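You operate a simulated robot arm through the tools that you are given. There is no shell and no other tool.

The job below is to be done with a simulated robot arm. You get a single attempt, and the scene is never put back.

## Task
Pour about 40 ml each: blue water into the black band beaker, green into the white band one.
Fine: the small beakers; put the blue and the green water back in their places.
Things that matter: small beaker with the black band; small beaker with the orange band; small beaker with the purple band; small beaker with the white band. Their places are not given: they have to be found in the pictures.

It is judged by the outcome, as a careful person would: the job done as asked, and still so three seconds after it is handed in. It fails if anything else is knocked over, pushed out of place, dropped, spilled or broken.

## Robot
A 7-joint arm with a fingered hand, fixed in place. Base frame: the origin is at the foot of the arm, x ahead of it, y to its left, z up. Readings come in mm, degrees, newtons and seconds.
With the tool pointing down near the work surface it reaches from about 300 to 700 mm from the base axis. Its first joint turns from -166.0 to 166.0 degrees. Payload 4 kg.
Tool frame: the origin (TCP) lies between the finger pads and is the grasp point; the fingertips stand 26 mm ahead of it; z points along the fingers, y is the line along which they close. Largest opening 148 mm; the body of the gripper starts 73 mm behind the TCP. The gripper is a hand of 3 fingers: y runs from the thumb to the fingers, the wrist lies at [0, 0, -239] in the tool frame.
Orientation is that of the tool frame in the base frame, as a unit quaternion [x, y, z, w]. With the fingers straight down and closing along the base's y, the tool's x points along the base's -x, its y along +y and its z along -z.

## Interface
- The arm moves only by the tool play_rows. Its argument "plan" is a list that holds one entry, the list of rows, each a list of 6 numbers: the shift along the tool's x, y, z in mm, then the turn, a rotation vector about the tool's x, y, z in degrees. In form: [[[tx, ty, tz, ax, ay, az], ...]]. A call has 1 to 20 rows; each row is the pose to reach, as a shift and turn from the pose commanded when the call began, along the tool's axes at that moment. Rows are played at 5 a second. More than 50 mm and 8.6 degrees between two rows, and nothing of the call is played. A pose out of reach is approached as far as the arm can. The call stops where the force on the tool passes 40 N (or 10 N more than at its start, if that is more) or the arm is blocked; 0.2 s more then pass. In this call time passes only in rows, and 0.2 s behind the last. It gives the time, the measured TCP pose, the force on the tool (base axes), the opening and the grip force at its end, in the units of the frame above (readings bear some noise), with the torque about the TCP (base axes, N m) and any sound that the robot's microphone picked up.
- Cameras (640 x 400 px; columns grow to the right, rows downward): "scene" is fixed at [221.8, 649.3, 1720.2]; the picture's right is [-0.92, 0.39, 0.00], its down [0.36, 0.84, -0.41] and it looks along [-0.16, -0.37, -0.91] (base axes); focal length 336 px, centre (320, 200). "wrist" rides on the gripper at [68, -39, -90] in the tool frame; the picture's right is [0.50, 0.87, 0.00], its down [-0.66, 0.38, -0.65] and it looks along [-0.57, 0.33, 0.76] (tool axes); focal length 222 px, centre (320, 200).
- get_image(camera): a new picture of that camera. No time passes.
- slide_trunk(by): slides the trunk up (or, below 0, down) by that many mm; the arm rides with it, the base frame stays. It gives what a move gives, with no picture.
- curl_fingers(finger1, finger2, thumb_bend): sets how far each is bent, from 0 (flat) to 100 (curled in); at 30 the hand is open as for a grip, at 70 the pads meet at the TCP. One left out holds its place. A second passes; each finger stops where it meets its share of the squeeze, and holds until it gets a number again. It is the only way to open and close the hand. It gives what a move gives, with no picture; readings hold the bend of each and the force on the fingers (four entries, about 0 where the hand has none), thumb and palm.
- measure_at(camera, pixels): for up to 12 pixels [column, row] of the newest picture of that camera ("zoom" is the newest enlarged one), the place [x, y, z] in the base frame of the surface seen there, good to about 2 mm. No time passes.
- close_up(camera, box): a new picture of the part [left, top, right, bottom] of that camera's present view, enlarged. No time passes.
- job_done(): hands the job in; it is judged then, once.

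Unless the task says otherwise, let go and move clear before handing in.

The tools are called after "Request:" as a command line: name --argument value ..., lists and objects as JSON in quotes. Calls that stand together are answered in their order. play_rows: Moves the arm, as the interface text tells. Its arguments: {"type":"object","properties":{"plan":{"type":"array","items":{"type":"array","items":{"type":"array","items":{"type":"number"}}}}},"required":["plan"]} The other tools are called the same way: slide_trunk (by) slides the trunk up or down; curl_fingers (finger1, finger2, thumb_bend) moves the fingers one by one; get_image (camera) takes a picture; measure_at (camera, pixels) gives the place of the surface under pixels of a picture; close_up (camera, box) takes an enlarged picture of a part of a camera's view; job_done () hands the job in.

At the start:

```text
time_s: 0.0
ee_pos: [181.7, 351.8, 1292.6]
orientation: [0.0, 1.0, 0.0, 0.0]
ft_force: [0.1, -0.5, 0.5]
ft_torque: [0.02, -0.01, 0.02]
gripper_width: 147.9
finger_force: 0.0
shape: jaw
bend: [30.0, 30.0, 30.0]
finger forces: [0.0, 0.1, 0.0, 0.0, 0.1, 0.0]
trunk travel left (down, up): [-525.0, 65.0]
```

scene: 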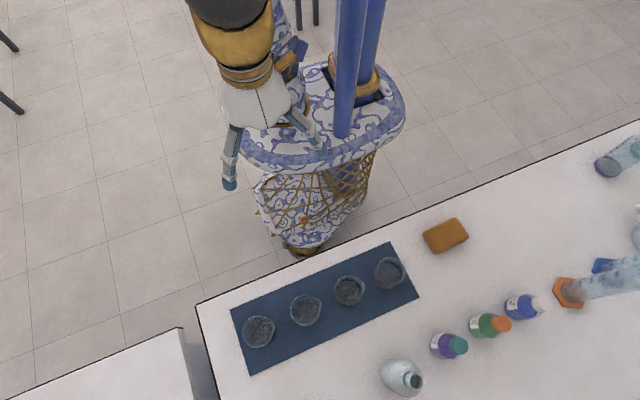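
wrist: 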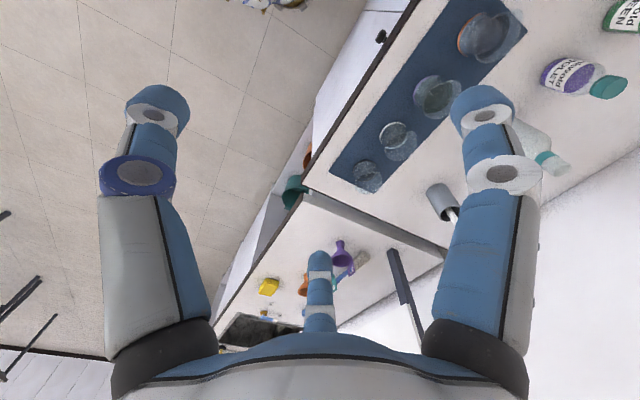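

The scene picture shows four small beakers on a blue mat (around px 258,331 to 389,273) and a row of bottles at px 449,345 / 490,326 / 524,306. I'll zoom in to tell bands and bottles apart.

Request:
close_up --camera "scene" --box '[220, 230, 430, 380]'

Request:
close_up --camera "scene" --box '[370, 270, 570, 400]'

Request:
close_up --camera "scene" --box '[540, 130, 640, 320]'

Request:
close_up --camera "wrist" --box '[320, 0, 640, 200]'

```text
2.67 times, centred on (325, 305) of scene
```

zoom: 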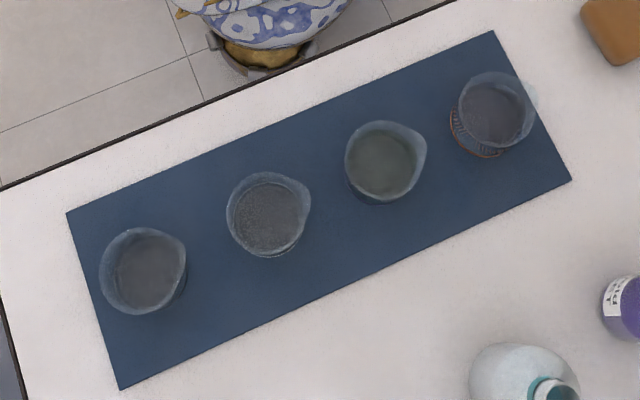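

```text
3.08 times, centred on (470, 335) of scene
```

zoom: 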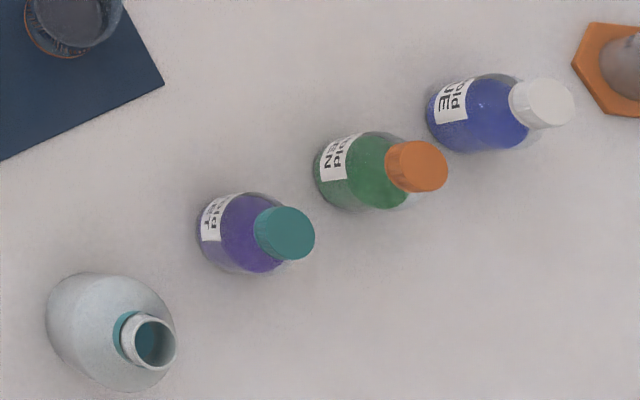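

```text
2.11 times, centred on (590, 225) of scene
```

zoom: 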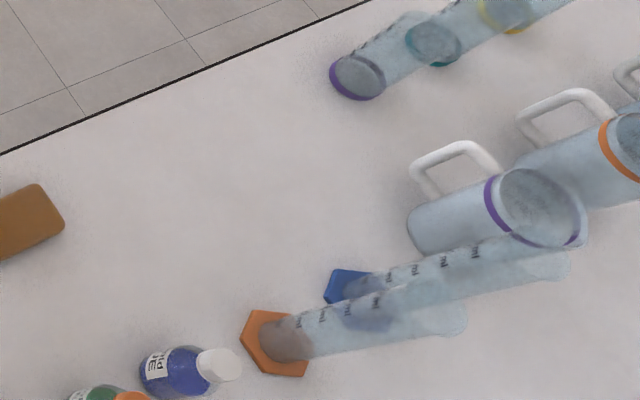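

```text
2.00 times, centred on (480, 100) of wrist
```

zoom: 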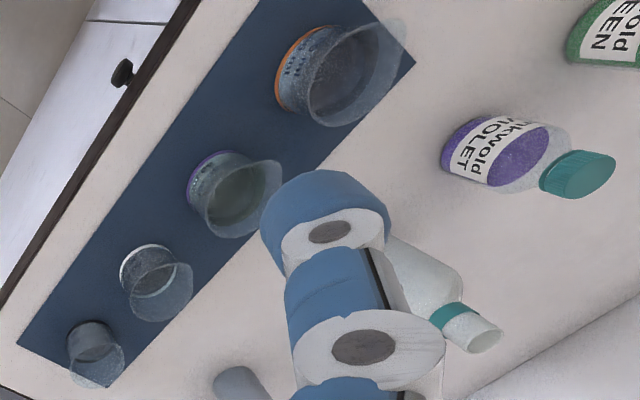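

The beakers run black, white, purple, orange from left to right in the scene picture; the purple one looks greenish inside and the orange one darker. I'll zoom harder and measure.

Request:
close_up --camera "scene" --box '[325, 250, 415, 310]'

Request:
close_up --camera "scene" --box '[235, 290, 335, 355]'

Request:
close_up --camera "wrist" --box '[390, 0, 550, 100]'

Request:
close_up --camera "wrist" --box '[330, 110, 450, 200]'

Request:
measure_at --camera "scene" --pixels '[[258, 331], [305, 311], [349, 290], [389, 273], [235, 310], [390, 243], [418, 297], [250, 373], [450, 345], [405, 385], [446, 236], [490, 326]]'

```text
6.67 times, centred on (370, 280) of scene
```

zoom: 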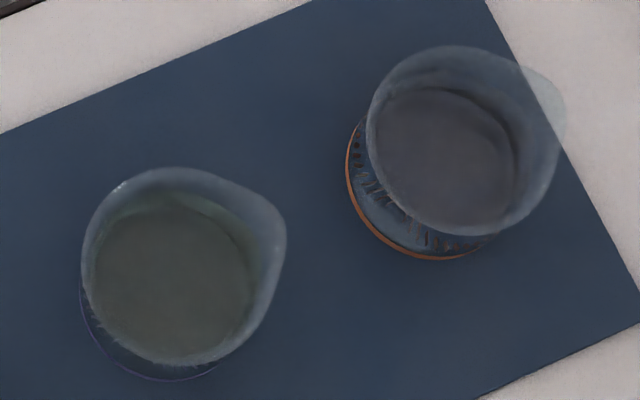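

```text
6.15 times, centred on (285, 322) of scene
```

zoom: 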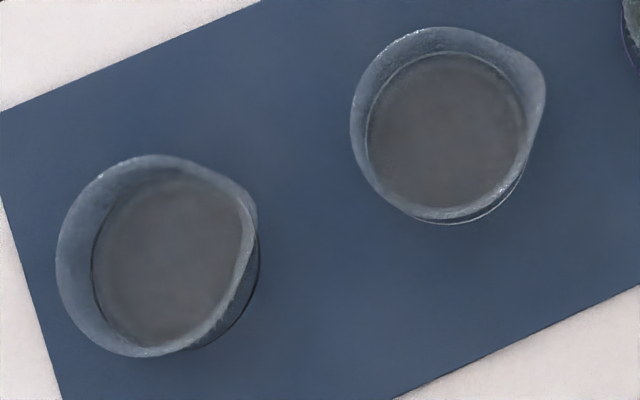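

```text
4.00 times, centred on (470, 50) of wrist
```

zoom: 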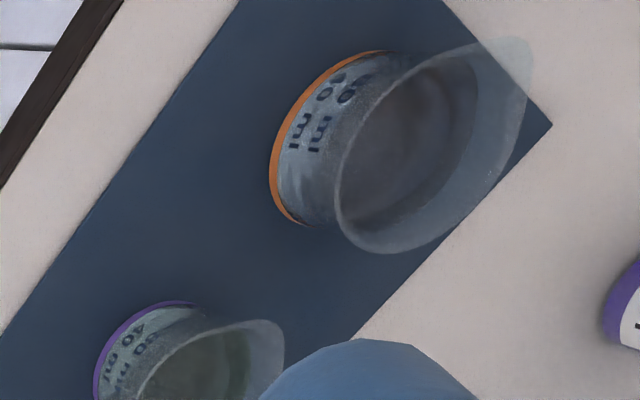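

```text
4.44 times, centred on (390, 155) of wrist
```

zoom: 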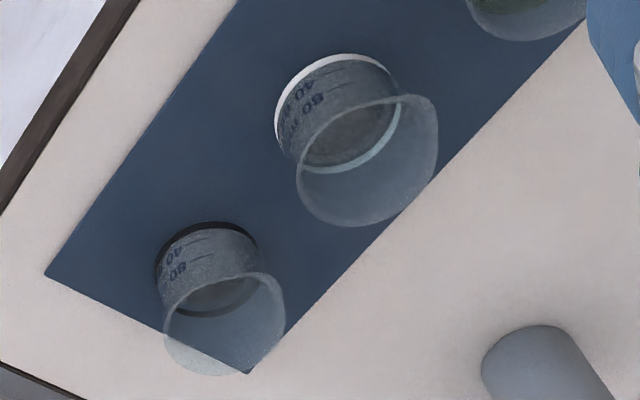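

```text
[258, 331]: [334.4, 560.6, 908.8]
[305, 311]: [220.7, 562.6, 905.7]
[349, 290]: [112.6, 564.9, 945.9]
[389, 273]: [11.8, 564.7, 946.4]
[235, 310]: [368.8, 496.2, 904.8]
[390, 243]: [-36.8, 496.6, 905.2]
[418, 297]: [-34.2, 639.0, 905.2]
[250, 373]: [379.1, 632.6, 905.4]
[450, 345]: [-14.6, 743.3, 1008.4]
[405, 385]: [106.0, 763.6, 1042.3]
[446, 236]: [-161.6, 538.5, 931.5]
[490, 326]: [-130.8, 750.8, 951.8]
```

The receivers (black at px 258,331 and white at 305,311) read as empty (z≈906–909), while purple (greenish) and orange (bluish-grey) have surfaces at z≈946. Next I'll measure the geometry of the hand, the beaker rims and the bases.

Request:
measure_at --camera "wrist" --pixels '[[155, 100], [480, 95], [319, 258], [138, 172], [498, 174], [319, 275], [180, 300], [470, 280], [320, 325], [365, 175], [396, 140], [488, 38]]'

Request:
close_up --camera "scene" --box '[325, 250, 415, 310]'

Request:
measure_at --camera "zoom" --pixels '[[175, 172], [90, 240], [278, 240], [175, 360], [455, 50], [372, 130], [562, 100], [490, 230], [455, 140], [165, 270], [400, 245], [130, 365]]'

```text
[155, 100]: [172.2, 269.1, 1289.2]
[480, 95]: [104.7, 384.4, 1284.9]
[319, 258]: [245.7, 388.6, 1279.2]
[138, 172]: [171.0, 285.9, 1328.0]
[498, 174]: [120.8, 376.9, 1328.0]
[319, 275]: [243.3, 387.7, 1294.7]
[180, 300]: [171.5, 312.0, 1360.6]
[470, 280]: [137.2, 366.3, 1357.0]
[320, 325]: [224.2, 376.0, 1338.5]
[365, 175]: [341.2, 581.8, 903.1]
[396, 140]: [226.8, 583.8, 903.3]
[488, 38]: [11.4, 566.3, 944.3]
```

```text
6.67 times, centred on (370, 280) of scene
```

zoom: 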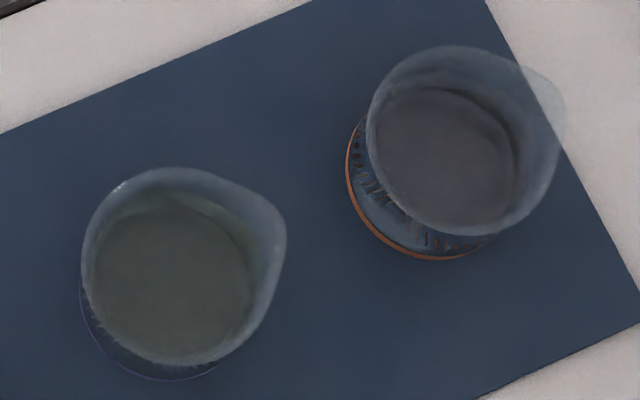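

```text
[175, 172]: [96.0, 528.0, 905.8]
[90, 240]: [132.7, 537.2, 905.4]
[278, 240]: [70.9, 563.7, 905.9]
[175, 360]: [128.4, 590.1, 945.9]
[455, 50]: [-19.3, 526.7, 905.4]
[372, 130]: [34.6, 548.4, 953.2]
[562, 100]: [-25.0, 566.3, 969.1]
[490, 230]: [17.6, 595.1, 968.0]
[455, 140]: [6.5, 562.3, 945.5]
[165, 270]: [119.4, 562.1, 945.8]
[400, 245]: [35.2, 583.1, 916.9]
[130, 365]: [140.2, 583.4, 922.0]
```

The hand is a centric three-finger one (fingers at about 120°), so I'll grasp beakers from above with the fingers round the wall. A gap between two fingers will face the spouts, which point toward about -x. First I'll lower the trunk partway.

Request:
slide_trunk --by -180

```text
time_s: 2.0
ee_pos: [180.8, 351.8, 1113.1]
orientation: [-0.001, 1.0, 0.0, -0.001]
ft_force: [0.1, -1.0, 0.3]
ft_torque: [0.01, 0.02, 0.0]
gripper_width: 147.7
finger_force: 0.1
shape: jaw
bend: [30.0, 30.0, 30.0]
finger forces: [0.1, 0.1, 0.0, 0.1, 0.0, 0.0]
trunk travel left (down, up): [-345.0, 245.0]
```

The TCP is at z≈1113 with nothing touched. Now I'll move above the orange-band beaker with a 30° yaw.

Request:
play_rows --plan '[[[22, 26, 0, 0, 0, 4], [44, 53, 0, 0, 0, 8], [66, 79, 0, 0, 0, 12], [88, 106, 0, 0, 0, 16], [110, 132, 0, 0, 0, 20], [132, 159, 0, 0, 0, 24], [154, 185, 0, 0, 0, 28], [174, 211, 0, 0, 0, 30]]]'

Request:
get_image --camera "scene"

Request:
get_image --camera "wrist"

```text
time_s: 3.8
ee_pos: [53.3, 512.1, 1088.1]
orientation: [0.222, 0.975, 0.003, -0.001]
ft_force: [0.2, 0.2, 0.4]
ft_torque: [0.03, -0.01, -0.05]
gripper_width: 147.9
finger_force: 0.1
shape: jaw
bend: [30.0, 30.0, 30.0]
finger forces: [0.0, 0.0, 0.1, 0.0, 0.0, 0.1]
out of reach, approached as far as the arm can: row 5, 6, 7, 8
trunk travel left (down, up): [-345.0, 245.0]
```

```text
taken
```

scene: 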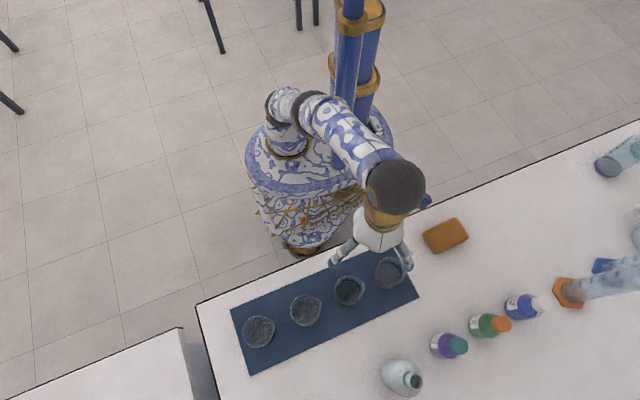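

```text
taken
```

wrist: 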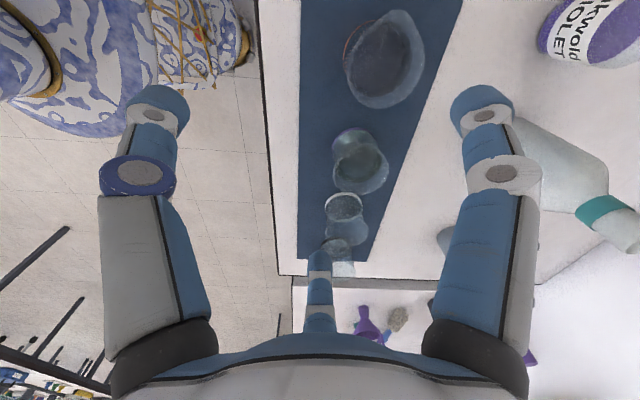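

The arm stopped short at (53,512), so I'll measure how high the shoulder and elbow are to pick a good trunk height.

Request:
measure_at --camera "scene" --pixels '[[285, 105], [310, 105], [345, 130], [375, 155], [395, 185], [380, 215], [270, 155], [290, 130], [390, 272], [335, 262], [410, 262]]'

Request:
close_up --camera "scene" --box '[230, 60, 470, 300]'

```text
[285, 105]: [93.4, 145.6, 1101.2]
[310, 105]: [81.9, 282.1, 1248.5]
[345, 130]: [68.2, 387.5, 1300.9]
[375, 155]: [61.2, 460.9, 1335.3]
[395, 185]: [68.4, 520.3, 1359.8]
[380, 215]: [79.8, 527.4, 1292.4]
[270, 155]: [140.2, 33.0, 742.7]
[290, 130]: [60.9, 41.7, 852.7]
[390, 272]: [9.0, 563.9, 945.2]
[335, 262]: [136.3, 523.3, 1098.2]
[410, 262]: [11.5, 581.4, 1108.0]
```

```text
1.67 times, centred on (350, 180) of scene
```

zoom: 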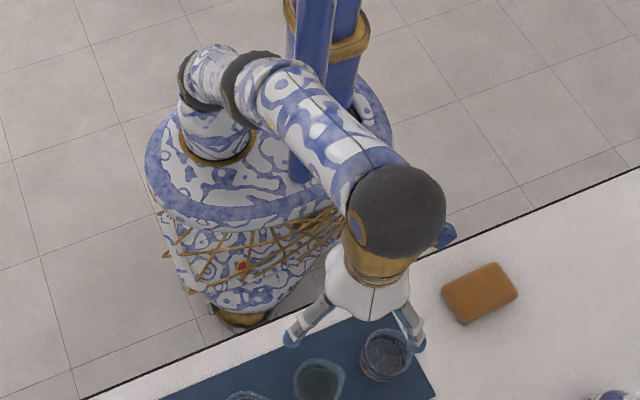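

The wrist was too high for the shoulder, so a higher trunk with the hand lower will reach further. I'll raise the trunk again and then bring the hand down and across with the arm.

Request:
slide_trunk --by 200

Request:
play_rows --plan '[[[0, 0, 30, 0, 0, 0], [0, 0, 60, 0, 0, 0], [0, 0, 90, 0, 0, 0], [0, 0, 120, 0, 0, 0]]]'

```text
time_s: 6.0
ee_pos: [53.9, 513.4, 1287.2]
orientation: [0.222, 0.975, 0.003, -0.001]
ft_force: [0.1, -0.6, 0.1]
ft_torque: [0.02, 0.0, 0.0]
gripper_width: 147.8
finger_force: 0.1
shape: jaw
bend: [30.0, 30.0, 30.0]
finger forces: [0.0, 0.1, 0.1, 0.0, 0.0, 0.0]
trunk travel left (down, up): [-545.0, 45.0]
```

```text
time_s: 7.0
ee_pos: [53.0, 514.5, 1165.2]
orientation: [0.222, 0.975, 0.003, -0.001]
ft_force: [-0.7, -0.7, -0.3]
ft_torque: [0.0, -0.01, 0.0]
gripper_width: 147.7
finger_force: 0.1
shape: jaw
bend: [30.0, 30.0, 30.0]
finger forces: [0.0, 0.0, 0.1, 0.0, 0.0, 0.1]
trunk travel left (down, up): [-545.0, 45.0]
```

The readings show I can lower freely now. I'll centre over the orange beaker at z≈1120 and look.

Request:
play_rows --plan '[[[20, 8, 15, 0, 0, 2], [41, 16, 30, 0, 0, 4], [61.5, 24.2, 45, 0, 0, 6]]]'

Request:
get_image --camera "wrist"

Request:
get_image --camera "scene"

Request:
close_up --camera "wrist" --box '[180, 60, 460, 260]'

```text
time_s: 7.8
ee_pos: [8.5, 563.0, 1120.2]
orientation: [0.272, 0.962, 0.003, 0.0]
ft_force: [-0.5, 0.8, -0.1]
ft_torque: [-0.03, 0.0, 0.01]
gripper_width: 147.9
finger_force: 0.0
shape: jaw
bend: [30.0, 30.0, 30.0]
finger forces: [0.1, 0.1, 0.0, 0.0, 0.0, 0.0]
trunk travel left (down, up): [-545.0, 45.0]
```

```text
taken
```

wrist: 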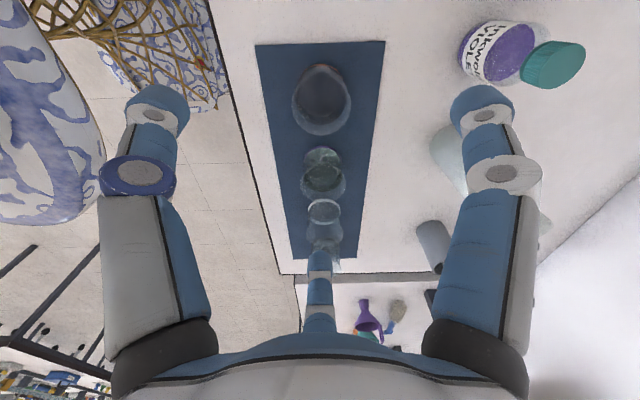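

```text
taken
```

scene: 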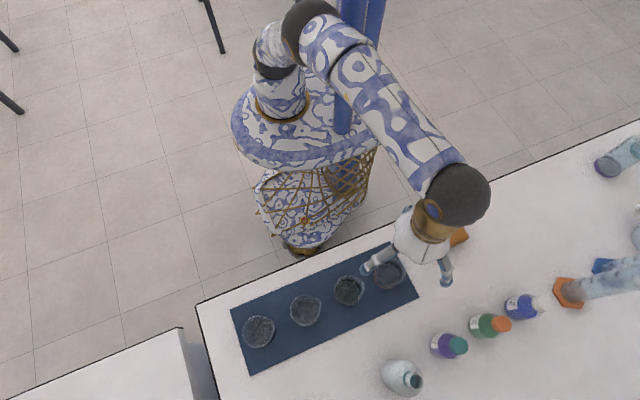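

```text
2.00 times, centred on (320, 160) of wrist
```

zoom: 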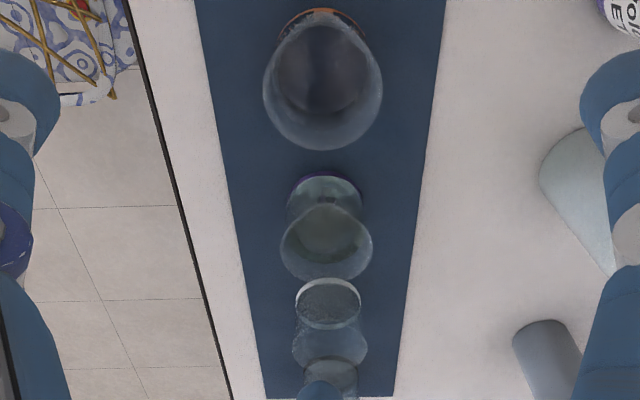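

The beaker row lies along x at y≈565. I'll check the orange and purple positions with wrist-camera measurements before descending.

Request:
close_up --camera "wrist" --box '[270, 50, 380, 215]'

Request:
measure_at --camera "wrist" --pixels '[[322, 134], [293, 100], [350, 100], [322, 100], [322, 66], [305, 70], [340, 70], [300, 125], [344, 125], [322, 175], [322, 148], [322, 200]]'

```text
2.42 times, centred on (325, 132) of wrist
```

zoom: 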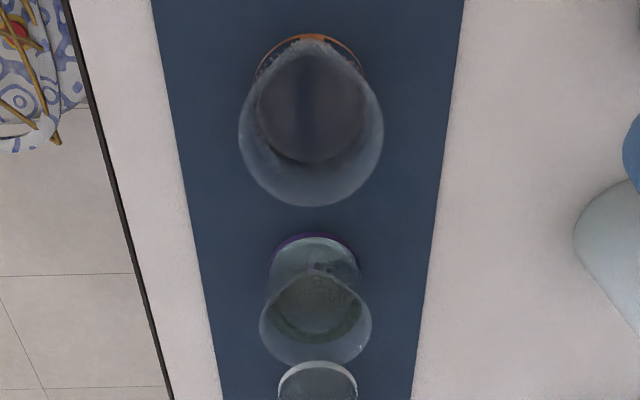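

```text
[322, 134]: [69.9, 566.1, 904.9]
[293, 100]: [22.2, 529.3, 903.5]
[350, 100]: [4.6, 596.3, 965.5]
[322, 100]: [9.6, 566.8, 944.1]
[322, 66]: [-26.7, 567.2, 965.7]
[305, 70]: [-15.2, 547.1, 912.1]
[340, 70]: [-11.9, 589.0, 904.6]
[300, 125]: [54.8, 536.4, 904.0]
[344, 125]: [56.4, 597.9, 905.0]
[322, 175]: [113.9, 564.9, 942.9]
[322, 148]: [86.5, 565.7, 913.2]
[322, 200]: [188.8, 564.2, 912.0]
```

Orange is centred at about (10.5, 566) with its rim at z≈967, radius ≈31.5, and the spout pointing to -x, in line with my finger gap. I'll part-close the fingers so that they clear the neighbouring beaker.

Request:
curl_fingers --finger1 46 --finger2 46 --thumb_bend 46

Request:
get_image --camera "wrist"

Request:
get_image --camera "scene"

```text
time_s: 8.8
ee_pos: [8.5, 562.1, 1119.7]
orientation: [0.272, 0.962, 0.003, -0.001]
ft_force: [-0.8, -0.1, 0.2]
ft_torque: [0.04, 0.01, -0.01]
gripper_width: 75.9
finger_force: 0.1
shape: fingers
bend: [46.0, 46.0, 46.0]
finger forces: [0.0, 0.0, 0.0, 0.0, 0.0, 0.0]
trunk travel left (down, up): [-545.0, 45.0]
```

```text
taken
```

wrist: 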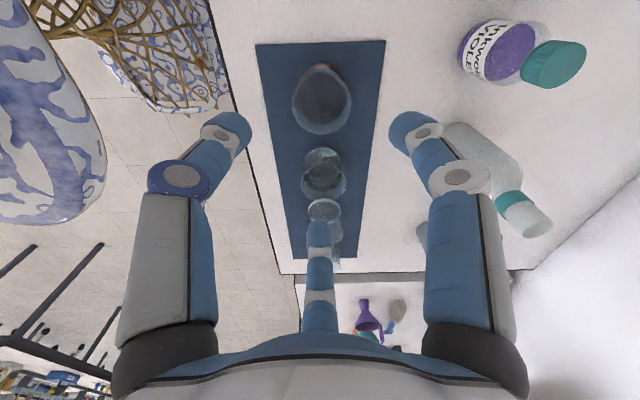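

```text
taken
```

scene: 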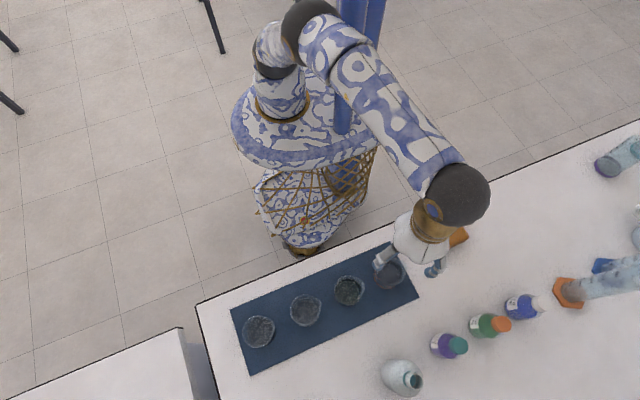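

The opening reads 75.9 mm at bend 46, so I'll measure the fingertip radii.

Request:
measure_at --camera "wrist" --pixels '[[225, 132], [242, 130], [410, 130], [395, 130], [320, 226], [320, 245], [182, 176], [460, 177], [320, 270], [320, 222], [320, 297], [243, 118]]'

Request:
close_up --camera "wrist" --box '[140, 80, 500, 305]'

```text
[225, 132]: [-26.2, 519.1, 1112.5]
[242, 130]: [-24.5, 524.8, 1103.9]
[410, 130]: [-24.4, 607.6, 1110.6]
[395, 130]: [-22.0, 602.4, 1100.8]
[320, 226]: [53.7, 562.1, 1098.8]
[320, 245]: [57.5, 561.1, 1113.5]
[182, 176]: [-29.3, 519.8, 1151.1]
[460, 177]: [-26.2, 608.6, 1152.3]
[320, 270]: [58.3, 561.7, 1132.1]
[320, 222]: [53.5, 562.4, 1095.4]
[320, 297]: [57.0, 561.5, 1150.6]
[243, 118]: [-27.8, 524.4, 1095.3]
```

```text
1.78 times, centred on (320, 192) of wrist
```

zoom: 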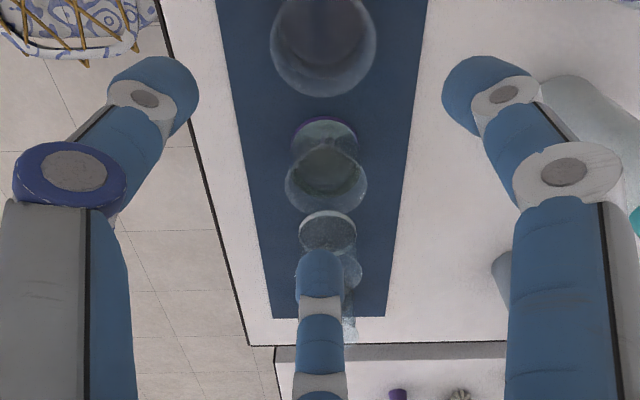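

The inner finger faces sit about 45 mm from the axis. I'll close slightly more for clearance to the purple beaker, then measure again.

Request:
curl_fingers --finger1 50 --finger2 50 --thumb_bend 50

Request:
close_up --camera "wrist" --box '[140, 80, 500, 305]'

Request:
measure_at --camera "zoom" --pixels '[[320, 245], [320, 260], [320, 290], [320, 330], [320, 380], [322, 95]]'

```text
time_s: 9.8
ee_pos: [9.2, 562.4, 1120.4]
orientation: [0.272, 0.962, 0.003, -0.001]
ft_force: [0.5, -0.3, -0.2]
ft_torque: [0.01, 0.02, 0.03]
gripper_width: 62.7
finger_force: 0.2
shape: fingers
bend: [50.0, 50.0, 50.0]
finger forces: [0.0, 0.0, 0.0, 0.0, 0.1, 0.0]
trunk travel left (down, up): [-545.0, 45.0]
```

```text
1.78 times, centred on (320, 192) of wrist
```

zoom: 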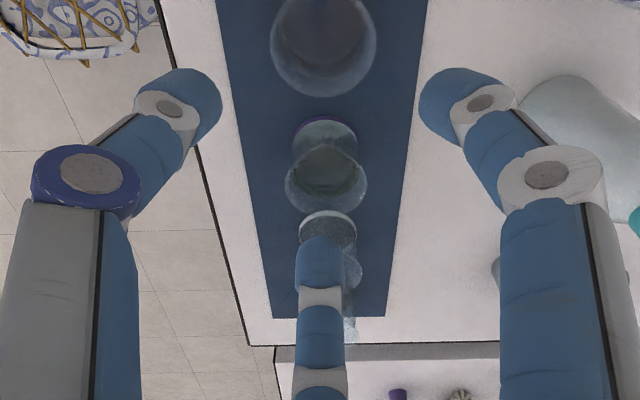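

```text
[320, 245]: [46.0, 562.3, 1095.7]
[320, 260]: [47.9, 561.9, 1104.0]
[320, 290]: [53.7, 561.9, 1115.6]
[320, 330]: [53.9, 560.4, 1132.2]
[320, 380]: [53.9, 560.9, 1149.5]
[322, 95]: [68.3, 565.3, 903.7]
```

The fingertips now stand about 37 mm from the axis, against a rim radius of about 31.5. I'll centre and come down to just above the rim (tips at z≈976) to check alignment.

Request:
play_rows --plan '[[[0.6, 3.8, 30, 0, 0, 0], [0.6, 3.8, 60, 0, 0, 0], [0.6, 3.8, 90, 0, 0, 0], [0.6, 3.8, 110, 0, 0, 0], [0.6, 3.8, 118, 0, 0, 0]]]'

Request:
get_image --camera "wrist"

Request:
close_up --camera "scene" --box '[325, 200, 475, 310]'

Request:
close_up --camera "wrist" --box '[180, 50, 460, 250]'

```text
time_s: 11.0
ee_pos: [9.1, 567.4, 1003.9]
orientation: [0.273, 0.962, 0.004, 0.0]
ft_force: [0.3, -0.1, 0.7]
ft_torque: [0.02, -0.02, -0.03]
gripper_width: 62.6
finger_force: 0.1
shape: fingers
bend: [50.0, 50.0, 50.0]
finger forces: [0.0, 0.0, 0.0, 0.0, 0.0, 0.1]
trunk travel left (down, up): [-545.0, 45.0]
```

```text
taken
```

wrist: 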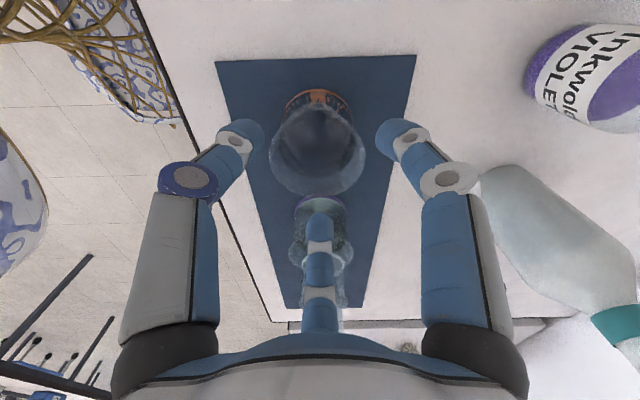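

```text
3.64 times, centred on (400, 255) of scene
```

zoom: 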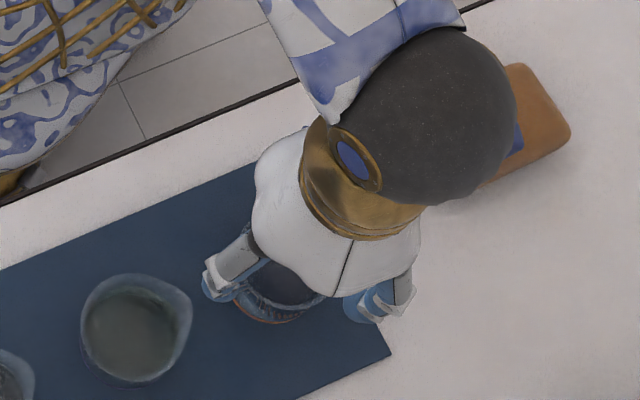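

```text
2.00 times, centred on (320, 150) of wrist
```

zoom: 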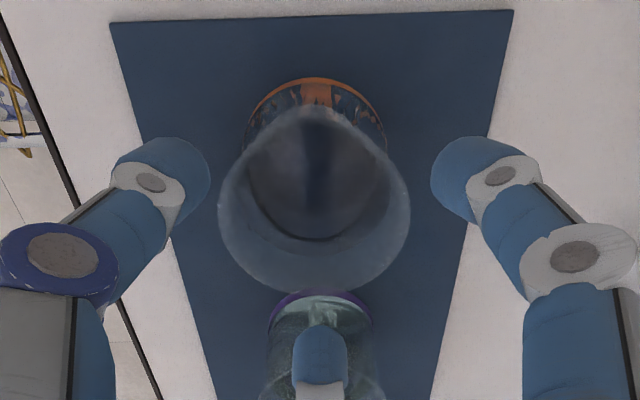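

The beaker is about 2 mm off in y relative to the finger centre. I'll measure rim points from here to fix the centre.

Request:
measure_at --camera "zoom" --pixels '[[313, 290], [313, 288], [313, 107], [220, 210], [408, 210], [313, 180], [313, 238], [251, 180], [378, 180], [312, 80], [245, 270], [380, 270]]'

```text
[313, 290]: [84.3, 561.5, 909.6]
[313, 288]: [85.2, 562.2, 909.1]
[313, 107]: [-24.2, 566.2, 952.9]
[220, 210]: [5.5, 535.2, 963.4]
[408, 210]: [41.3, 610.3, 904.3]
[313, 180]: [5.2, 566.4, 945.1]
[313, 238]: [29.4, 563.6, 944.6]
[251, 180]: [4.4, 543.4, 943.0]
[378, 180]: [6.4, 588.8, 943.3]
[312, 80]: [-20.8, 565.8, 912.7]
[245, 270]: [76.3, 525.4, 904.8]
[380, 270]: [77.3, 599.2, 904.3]
```

The best centre is about (9, 566), so I'll shift 1.4 mm in y and descend slowly to TCP z≈950. The tips will then sit beside the wall at z≈925.

Request:
play_rows --plan '[[[-0.7, -1.2, 0, 0, 0, 0], [-0.7, -1.2, 9, 0, 0, 0], [-0.7, -1.2, 18, 0, 0, 0], [-0.7, -1.2, 27, 0, 0, 0], [-0.7, -1.2, 36, 0, 0, 0], [-0.7, -1.2, 45, 0, 0, 0], [-0.7, -1.2, 54, 0, 0, 0]]]'

Request:
get_image --camera "wrist"

Request:
close_up --camera "wrist" --box '[180, 50, 460, 250]'

Request:
close_up --camera "scene" --box '[325, 200, 475, 310]'

```text
time_s: 12.6
ee_pos: [9.1, 565.1, 950.8]
orientation: [0.272, 0.962, 0.004, -0.001]
ft_force: [0.3, -1.0, -0.6]
ft_torque: [-0.04, -0.03, 0.01]
gripper_width: 62.5
finger_force: 0.0
shape: fingers
bend: [50.0, 50.0, 50.0]
finger forces: [0.0, 0.0, 0.0, 0.1, 0.0, 0.0]
trunk travel left (down, up): [-545.0, 45.0]
```

```text
taken
```

wrist: 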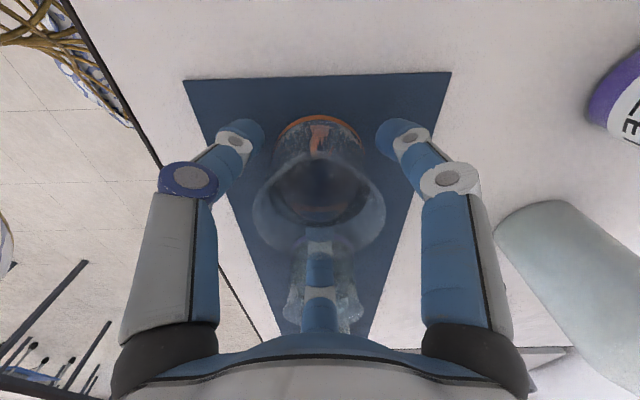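

```text
2.00 times, centred on (320, 150) of wrist
```

zoom: 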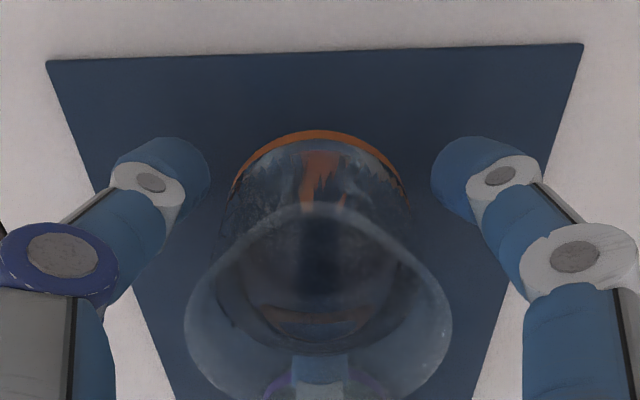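

```text
3.64 times, centred on (400, 255) of scene
```

zoom: 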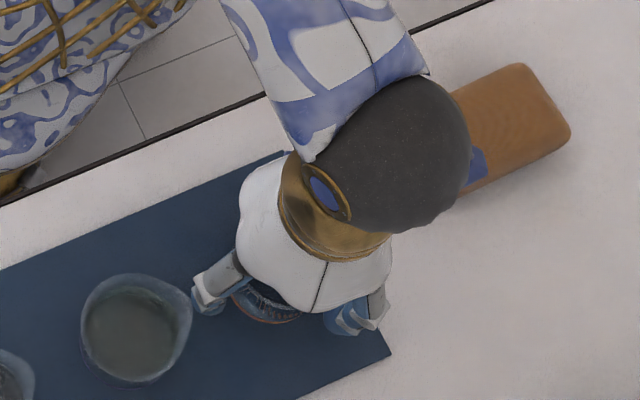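

The beaker is centred between the fingers (band from 232 to 412 in the zoom, fingertips at 210 and 430). I'll close gently in small steps, watching the force.

Request:
curl_fingers --finger1 52.5 --finger2 52.5 --thumb_bend 52.5

Request:
curl_fingers --finger1 53.5 --finger2 53.5 --thumb_bend 53.5

```text
time_s: 13.6
ee_pos: [9.5, 566.1, 950.3]
orientation: [0.272, 0.962, 0.003, -0.001]
ft_force: [-0.9, -0.2, 0.4]
ft_torque: [-0.05, -0.01, 0.03]
gripper_width: 56.0
finger_force: 0.1
shape: fingers
bend: [52.0, 52.0, 52.0]
finger forces: [0.0, 0.0, 0.1, 0.0, 0.0, 0.1]
trunk travel left (down, up): [-545.0, 45.0]
```

```text
time_s: 14.6
ee_pos: [10.1, 564.6, 949.7]
orientation: [0.273, 0.962, 0.003, -0.001]
ft_force: [-0.6, -0.4, 0.9]
ft_torque: [-0.01, -0.01, -0.01]
gripper_width: 54.0
finger_force: 0.6
shape: fingers
bend: [53.0, 52.0, 53.0]
finger forces: [0.1, 0.5, 0.0, 0.0, 0.6, 0.1]
trunk travel left (down, up): [-545.0, 45.0]
```

Finger 2 and the thumb are touching lightly (0.5 and 0.6 N). I'll continue in small steps.

Request:
curl_fingers --finger1 54.5 --finger2 54 --thumb_bend 54

Request:
curl_fingers --finger1 55 --finger2 55 --thumb_bend 55

```text
time_s: 15.6
ee_pos: [10.4, 565.5, 950.1]
orientation: [0.272, 0.962, 0.003, -0.001]
ft_force: [0.5, -0.7, 0.0]
ft_torque: [-0.02, 0.0, -0.02]
gripper_width: 52.8
finger_force: 1.6
shape: fingers
bend: [53.0, 52.0, 53.0]
finger forces: [0.7, 1.1, 0.1, 0.0, 1.4, 0.0]
trunk travel left (down, up): [-545.0, 45.0]
```

```text
time_s: 16.6
ee_pos: [8.3, 565.2, 949.6]
orientation: [0.272, 0.962, 0.003, 0.0]
ft_force: [-0.1, -0.4, -0.5]
ft_torque: [-0.01, 0.0, -0.02]
gripper_width: 52.1
finger_force: 3.1
shape: fingers
bend: [53.0, 52.0, 54.0]
finger forces: [1.4, 1.7, 0.0, 0.1, 2.3, 0.1]
trunk travel left (down, up): [-545.0, 45.0]
```

All three fingers are in contact at 1.4–2.3 N. I'll add a little more squeeze and then do a small test lift.

Request:
curl_fingers --finger1 57 --finger2 56.5 --thumb_bend 56.5

Request:
play_rows --plan '[[[0, 0, -3, 0, 0, 0], [0, 0, -6, 0, 0, 0], [0, 0, -10, 0, 0, 0], [0, 0, -14, 0, 0, 0], [0, 0, -14, 0, 0, 0]]]'

Request:
close_up --camera "wrist" --box '[180, 50, 460, 250]'

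```text
time_s: 17.6
ee_pos: [9.2, 565.6, 950.5]
orientation: [0.272, 0.962, 0.004, 0.0]
ft_force: [0.3, -1.0, 0.0]
ft_torque: [-0.02, 0.02, 0.0]
gripper_width: 51.2
finger_force: 3.7
shape: fingers
bend: [53.0, 52.0, 54.0]
finger forces: [2.2, 2.7, 0.1, 0.1, 3.1, 0.0]
trunk travel left (down, up): [-545.0, 45.0]
```

```text
time_s: 18.8
ee_pos: [8.6, 565.4, 963.7]
orientation: [0.272, 0.962, 0.003, -0.001]
ft_force: [0.9, 0.7, -1.0]
ft_torque: [0.01, -0.01, -0.03]
gripper_width: 51.0
finger_force: 3.9
shape: fingers
bend: [53.0, 52.0, 54.0]
finger forces: [2.4, 2.6, 0.0, 0.0, 2.8, 0.1]
trunk travel left (down, up): [-545.0, 45.0]
```

```text
2.00 times, centred on (320, 150) of wrist
```

zoom: 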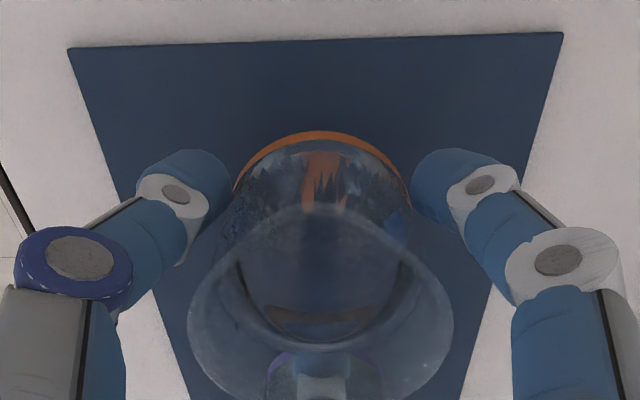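

The beaker lifted cleanly, with the band still at zoom row 130 between the fingers. I'll firm the grip slightly before carrying it.

Request:
curl_fingers --finger1 58.5 --finger2 57.5 --thumb_bend 57.5

Request:
play_rows --plan '[[[0, 0, -6, 0, 0, 0], [0, 0, -16, 0, 0, 0], [0, 0, -30, 0, 0, 0], [0, 0, -46, 0, 0, 0], [0, 0, -62, 0, 0, 0], [0, 0, -78, 0, 0, 0], [0, 0, -90, 0, 0, 0], [0, 0, -96, 0, 0, 0]]]'

Request:
close_up --camera "wrist" --box '[180, 50, 460, 250]'

Request:
close_up --camera "scene" --box '[325, 200, 475, 310]'

```text
time_s: 19.8
ee_pos: [10.3, 566.3, 964.5]
orientation: [0.272, 0.962, 0.003, -0.001]
ft_force: [0.0, 1.0, -1.1]
ft_torque: [-0.02, -0.01, 0.01]
gripper_width: 49.9
finger_force: 5.1
shape: fingers
bend: [53.0, 52.0, 55.0]
finger forces: [3.4, 3.6, 0.0, 0.0, 3.2, 0.1]
trunk travel left (down, up): [-545.0, 45.0]
```

```text
time_s: 21.6
ee_pos: [9.4, 564.1, 1060.8]
orientation: [0.272, 0.962, 0.003, -0.001]
ft_force: [0.5, 0.3, -0.9]
ft_torque: [0.02, -0.02, 0.0]
gripper_width: 49.9
finger_force: 4.9
shape: fingers
bend: [54.0, 52.0, 55.0]
finger forces: [3.4, 3.5, 0.0, 0.0, 3.3, 0.1]
trunk travel left (down, up): [-545.0, 45.0]
```

```text
2.00 times, centred on (320, 150) of wrist
```

zoom: 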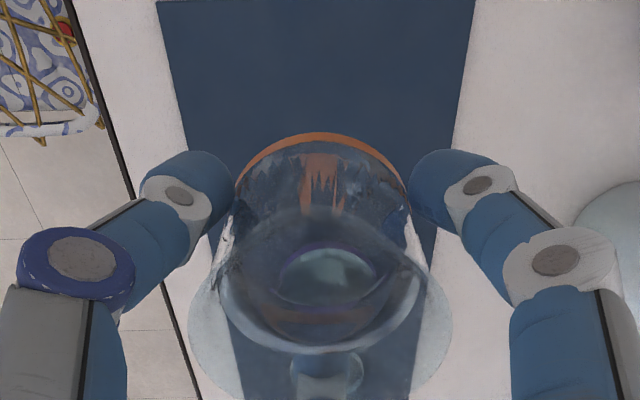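

```text
3.64 times, centred on (400, 255) of scene
```

zoom: 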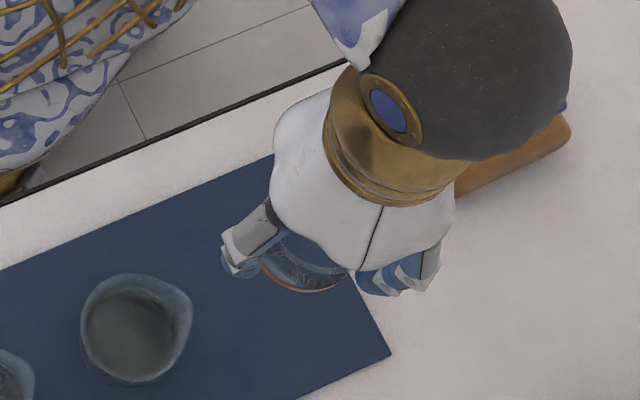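

The grip is steady (3.3–3.5 N each) and the hand is up at z≈1060. Now I'll carry the beaker smoothly toward +x above the others.

Request:
play_rows --plan '[[[-3.4, 2.1, 0, 0, 0, 0], [-11.9, 7.3, 0, 0, 0, 0], [-25.5, 15.7, 0, 0, 0, 0], [-40.9, 25.1, 0, 0, 0, 0], [-56.2, 34.5, 0, 0, 0, 0], [-71.5, 44, 0, 0, 0, 0], [-86.9, 53.4, 0, 0, 0, 0], [-102.2, 62.8, 0, 0, 0, 0], [-117.5, 72.2, 0, 0, 0, 0], [-132.8, 81.6, 0, 0, 0, 0], [-148.2, 91.1, 0, 0, 0, 0], [-161.8, 99.4, 0, 0, 0, 0], [-170.3, 104.7, 0, 0, 0, 0], [-172.9, 106.3, 0, 0, 0, 0]]]'

Request:
get_image --camera "wrist"

Request:
get_image --camera "scene"

```text
time_s: 24.6
ee_pos: [211.8, 564.7, 1059.2]
orientation: [0.272, 0.962, 0.003, -0.001]
ft_force: [-0.7, 0.5, -1.6]
ft_torque: [-0.02, -0.02, 0.01]
gripper_width: 50.0
finger_force: 4.5
shape: fingers
bend: [54.0, 52.0, 55.0]
finger forces: [3.3, 3.3, 0.0, 0.0, 3.0, 0.0]
trunk travel left (down, up): [-545.0, 45.0]
```

```text
taken
```

wrist: 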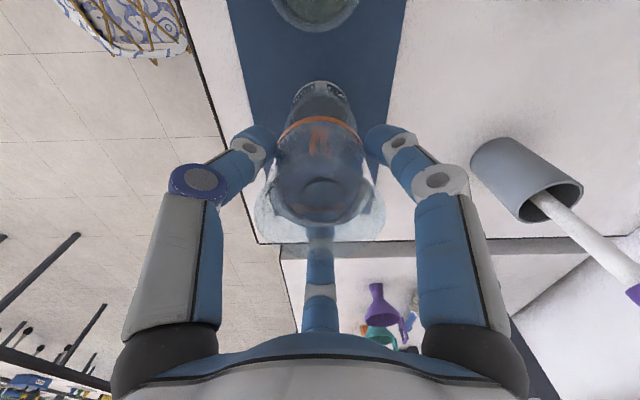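

```text
taken
```

scene: 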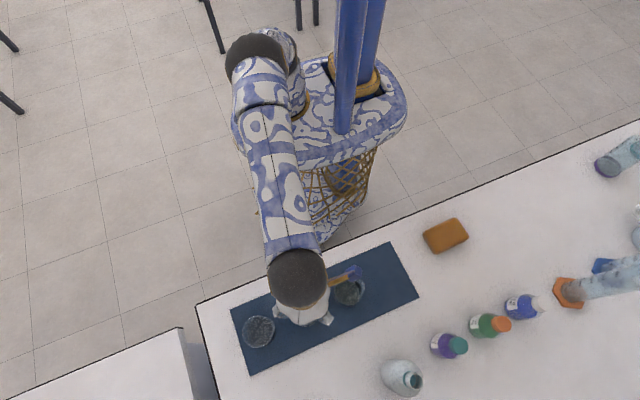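

The carry is stable. I'll check the cup-like object at wrist px (520,180) and the liquid colour against the white table.

Request:
measure_at --camera "wrist" --pixels '[[490, 150], [540, 200], [600, 240], [320, 100], [300, 92], [345, 92], [375, 305], [320, 78]]'

Request:
close_up --camera "wrist" --box '[230, 70, 410, 250]'

```text
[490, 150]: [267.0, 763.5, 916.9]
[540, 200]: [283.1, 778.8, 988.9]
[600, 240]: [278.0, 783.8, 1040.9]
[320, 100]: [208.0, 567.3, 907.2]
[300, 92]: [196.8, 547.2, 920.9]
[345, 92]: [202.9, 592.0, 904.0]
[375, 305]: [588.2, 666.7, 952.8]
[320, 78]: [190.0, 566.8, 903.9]
```

```text
2.22 times, centred on (320, 160) of wrist
```

zoom: 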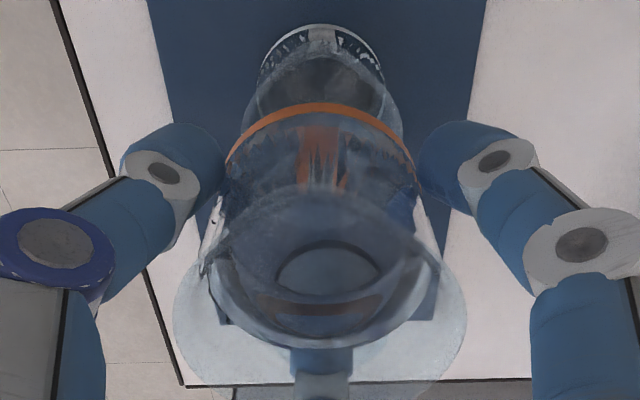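

The cup at (283, 779) is well clear. Next I'll move to the +x side of the black-band beaker at height while tilting to 18°, which is below the spill angle.

Request:
play_rows --plan '[[[-3.4, 2.1, 0, 0, 0, 0], [-11.9, 7.3, 0, 0, 0, 0], [-25.5, 15.7, 0, -0.5, -0.9, 0], [-40.9, 25.1, 0, -1.6, -2.6, 0], [-56.2, 34.5, 0, -2.6, -4.3, 0], [-71.5, 44, 0, -3.7, -6, 0], [-86.9, 53.4, 0, -4.7, -7.7, 0], [-102.2, 62.8, 0, -5.8, -9.4, 0], [-117.5, 72.2, 0, -6.8, -11.1, 0], [-129.4, 79.6, 0, -7.9, -12.8, 0], [-138, 84.8, 0, -8.9, -14.5, 0], [-140.5, 86.4, 0, -9.4, -15.3, 0]]]'

Request:
get_image --camera "wrist"

Request:
get_image --camera "scene"

```text
time_s: 27.2
ee_pos: [378.8, 564.5, 1059.7]
orientation: [0.268, 0.951, 0.045, 0.149]
ft_force: [0.2, 0.1, -0.4]
ft_torque: [0.0, -0.02, 0.01]
gripper_width: 49.6
finger_force: 4.4
shape: fingers
bend: [54.0, 53.0, 55.0]
finger forces: [3.2, 3.2, 0.0, 0.0, 3.1, 0.0]
trunk travel left (down, up): [-545.0, 45.0]
```

```text
taken
```

wrist: 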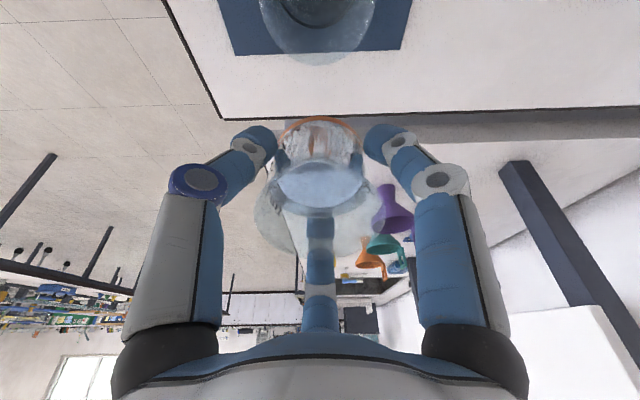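

```text
taken
```

scene: 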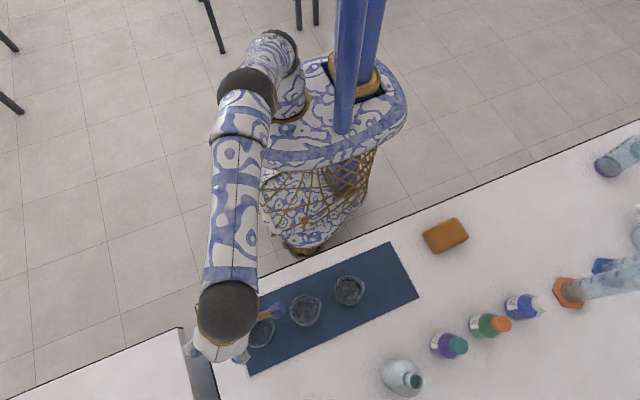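

Against the pale background the liquid is clearly blue (px 320,185), so orange holds the blue water. The black-band beaker shows at the top (px 320,30); I'll locate it precisely.

Request:
close_up --camera "wrist" --box '[230, 0, 410, 110]'

Request:
measure_at --camera "zoom" --pixels '[[315, 20], [315, 60], [260, 60], [370, 60], [315, 95], [315, 225], [315, 215], [110, 60], [520, 60], [180, 190], [455, 190]]'

Request:
close_up --camera "scene" --box '[170, 260, 350, 380]'

```text
3.56 times, centred on (320, 55) of wrist
```

zoom: 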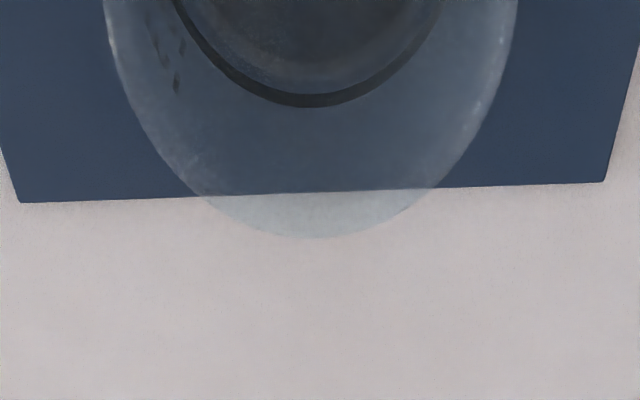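

```text
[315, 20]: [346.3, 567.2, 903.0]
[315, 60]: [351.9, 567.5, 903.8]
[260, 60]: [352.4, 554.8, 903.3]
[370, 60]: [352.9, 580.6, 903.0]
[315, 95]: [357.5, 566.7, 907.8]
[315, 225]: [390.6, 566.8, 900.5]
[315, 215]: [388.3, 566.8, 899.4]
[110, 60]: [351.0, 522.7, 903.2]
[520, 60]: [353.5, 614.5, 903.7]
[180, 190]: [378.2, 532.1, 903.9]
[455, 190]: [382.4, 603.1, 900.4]
```

```text
3.33 times, centred on (260, 320) of scene
```

zoom: 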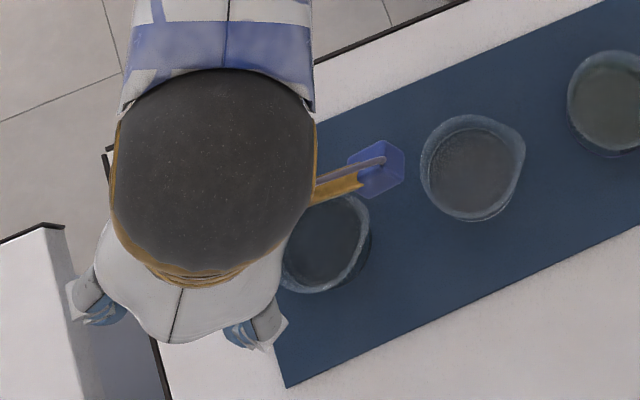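

Black's centre is about (327.5, 567), with its rim at z≈967. I'll tilt to 25° and lower so the spout sits over the inside of that beaker, about 45 mm above its rim.

Request:
play_rows --plan '[[[1, -0.3, 3, -1.5, -2.4, 0], [3.4, -1.6, 10, -2.6, -4.2, 0], [6, -2.8, 20, -3.66, -5.96, 0], [8.7, -4, 30, -3.66, -5.96, 0], [11.2, -5.3, 39, -3.66, -5.96, 0], [12.6, -6, 44.5, -3.66, -5.96, 0], [12.6, -6, 44.5, -3.66, -5.96, 0]]]'

Request:
get_image --camera "wrist"

Request:
close_up --camera "scene" --box '[170, 260, 350, 380]'

Request:
close_up --camera "wrist" --box '[230, 0, 410, 250]'

```text
time_s: 28.8
ee_pos: [379.2, 566.8, 1014.4]
orientation: [0.266, 0.939, 0.061, 0.208]
ft_force: [-0.9, 0.9, -1.5]
ft_torque: [0.02, 0.01, 0.0]
gripper_width: 49.5
finger_force: 4.5
shape: fingers
bend: [54.0, 53.0, 55.0]
finger forces: [3.1, 3.1, 0.1, 0.1, 3.2, 0.0]
trunk travel left (down, up): [-545.0, 45.0]
```

```text
taken
```

wrist: 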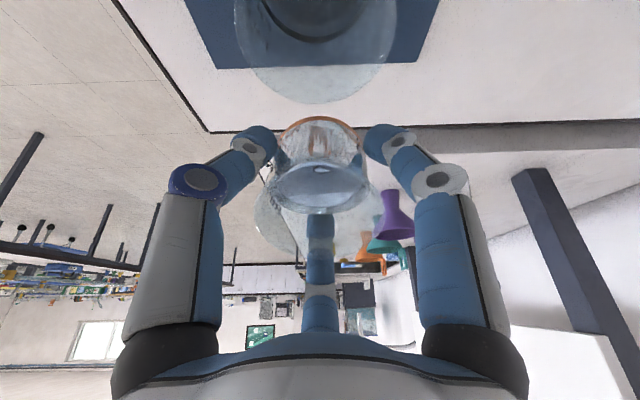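

```text
3.33 times, centred on (260, 320) of scene
```

zoom: 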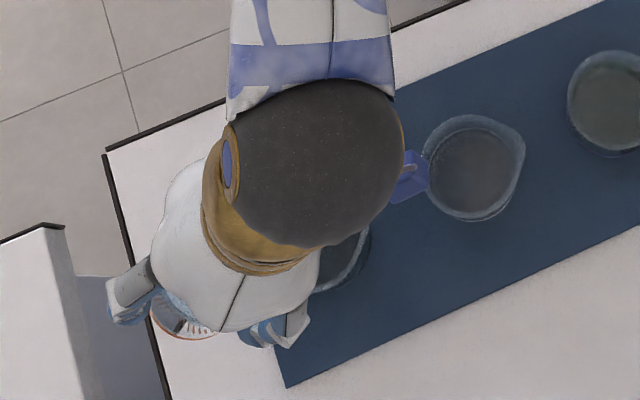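

```text
1.60 times, centred on (320, 125) of wrist
```

zoom: 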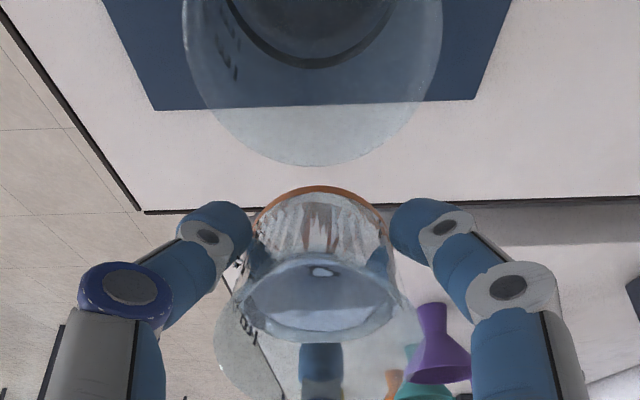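

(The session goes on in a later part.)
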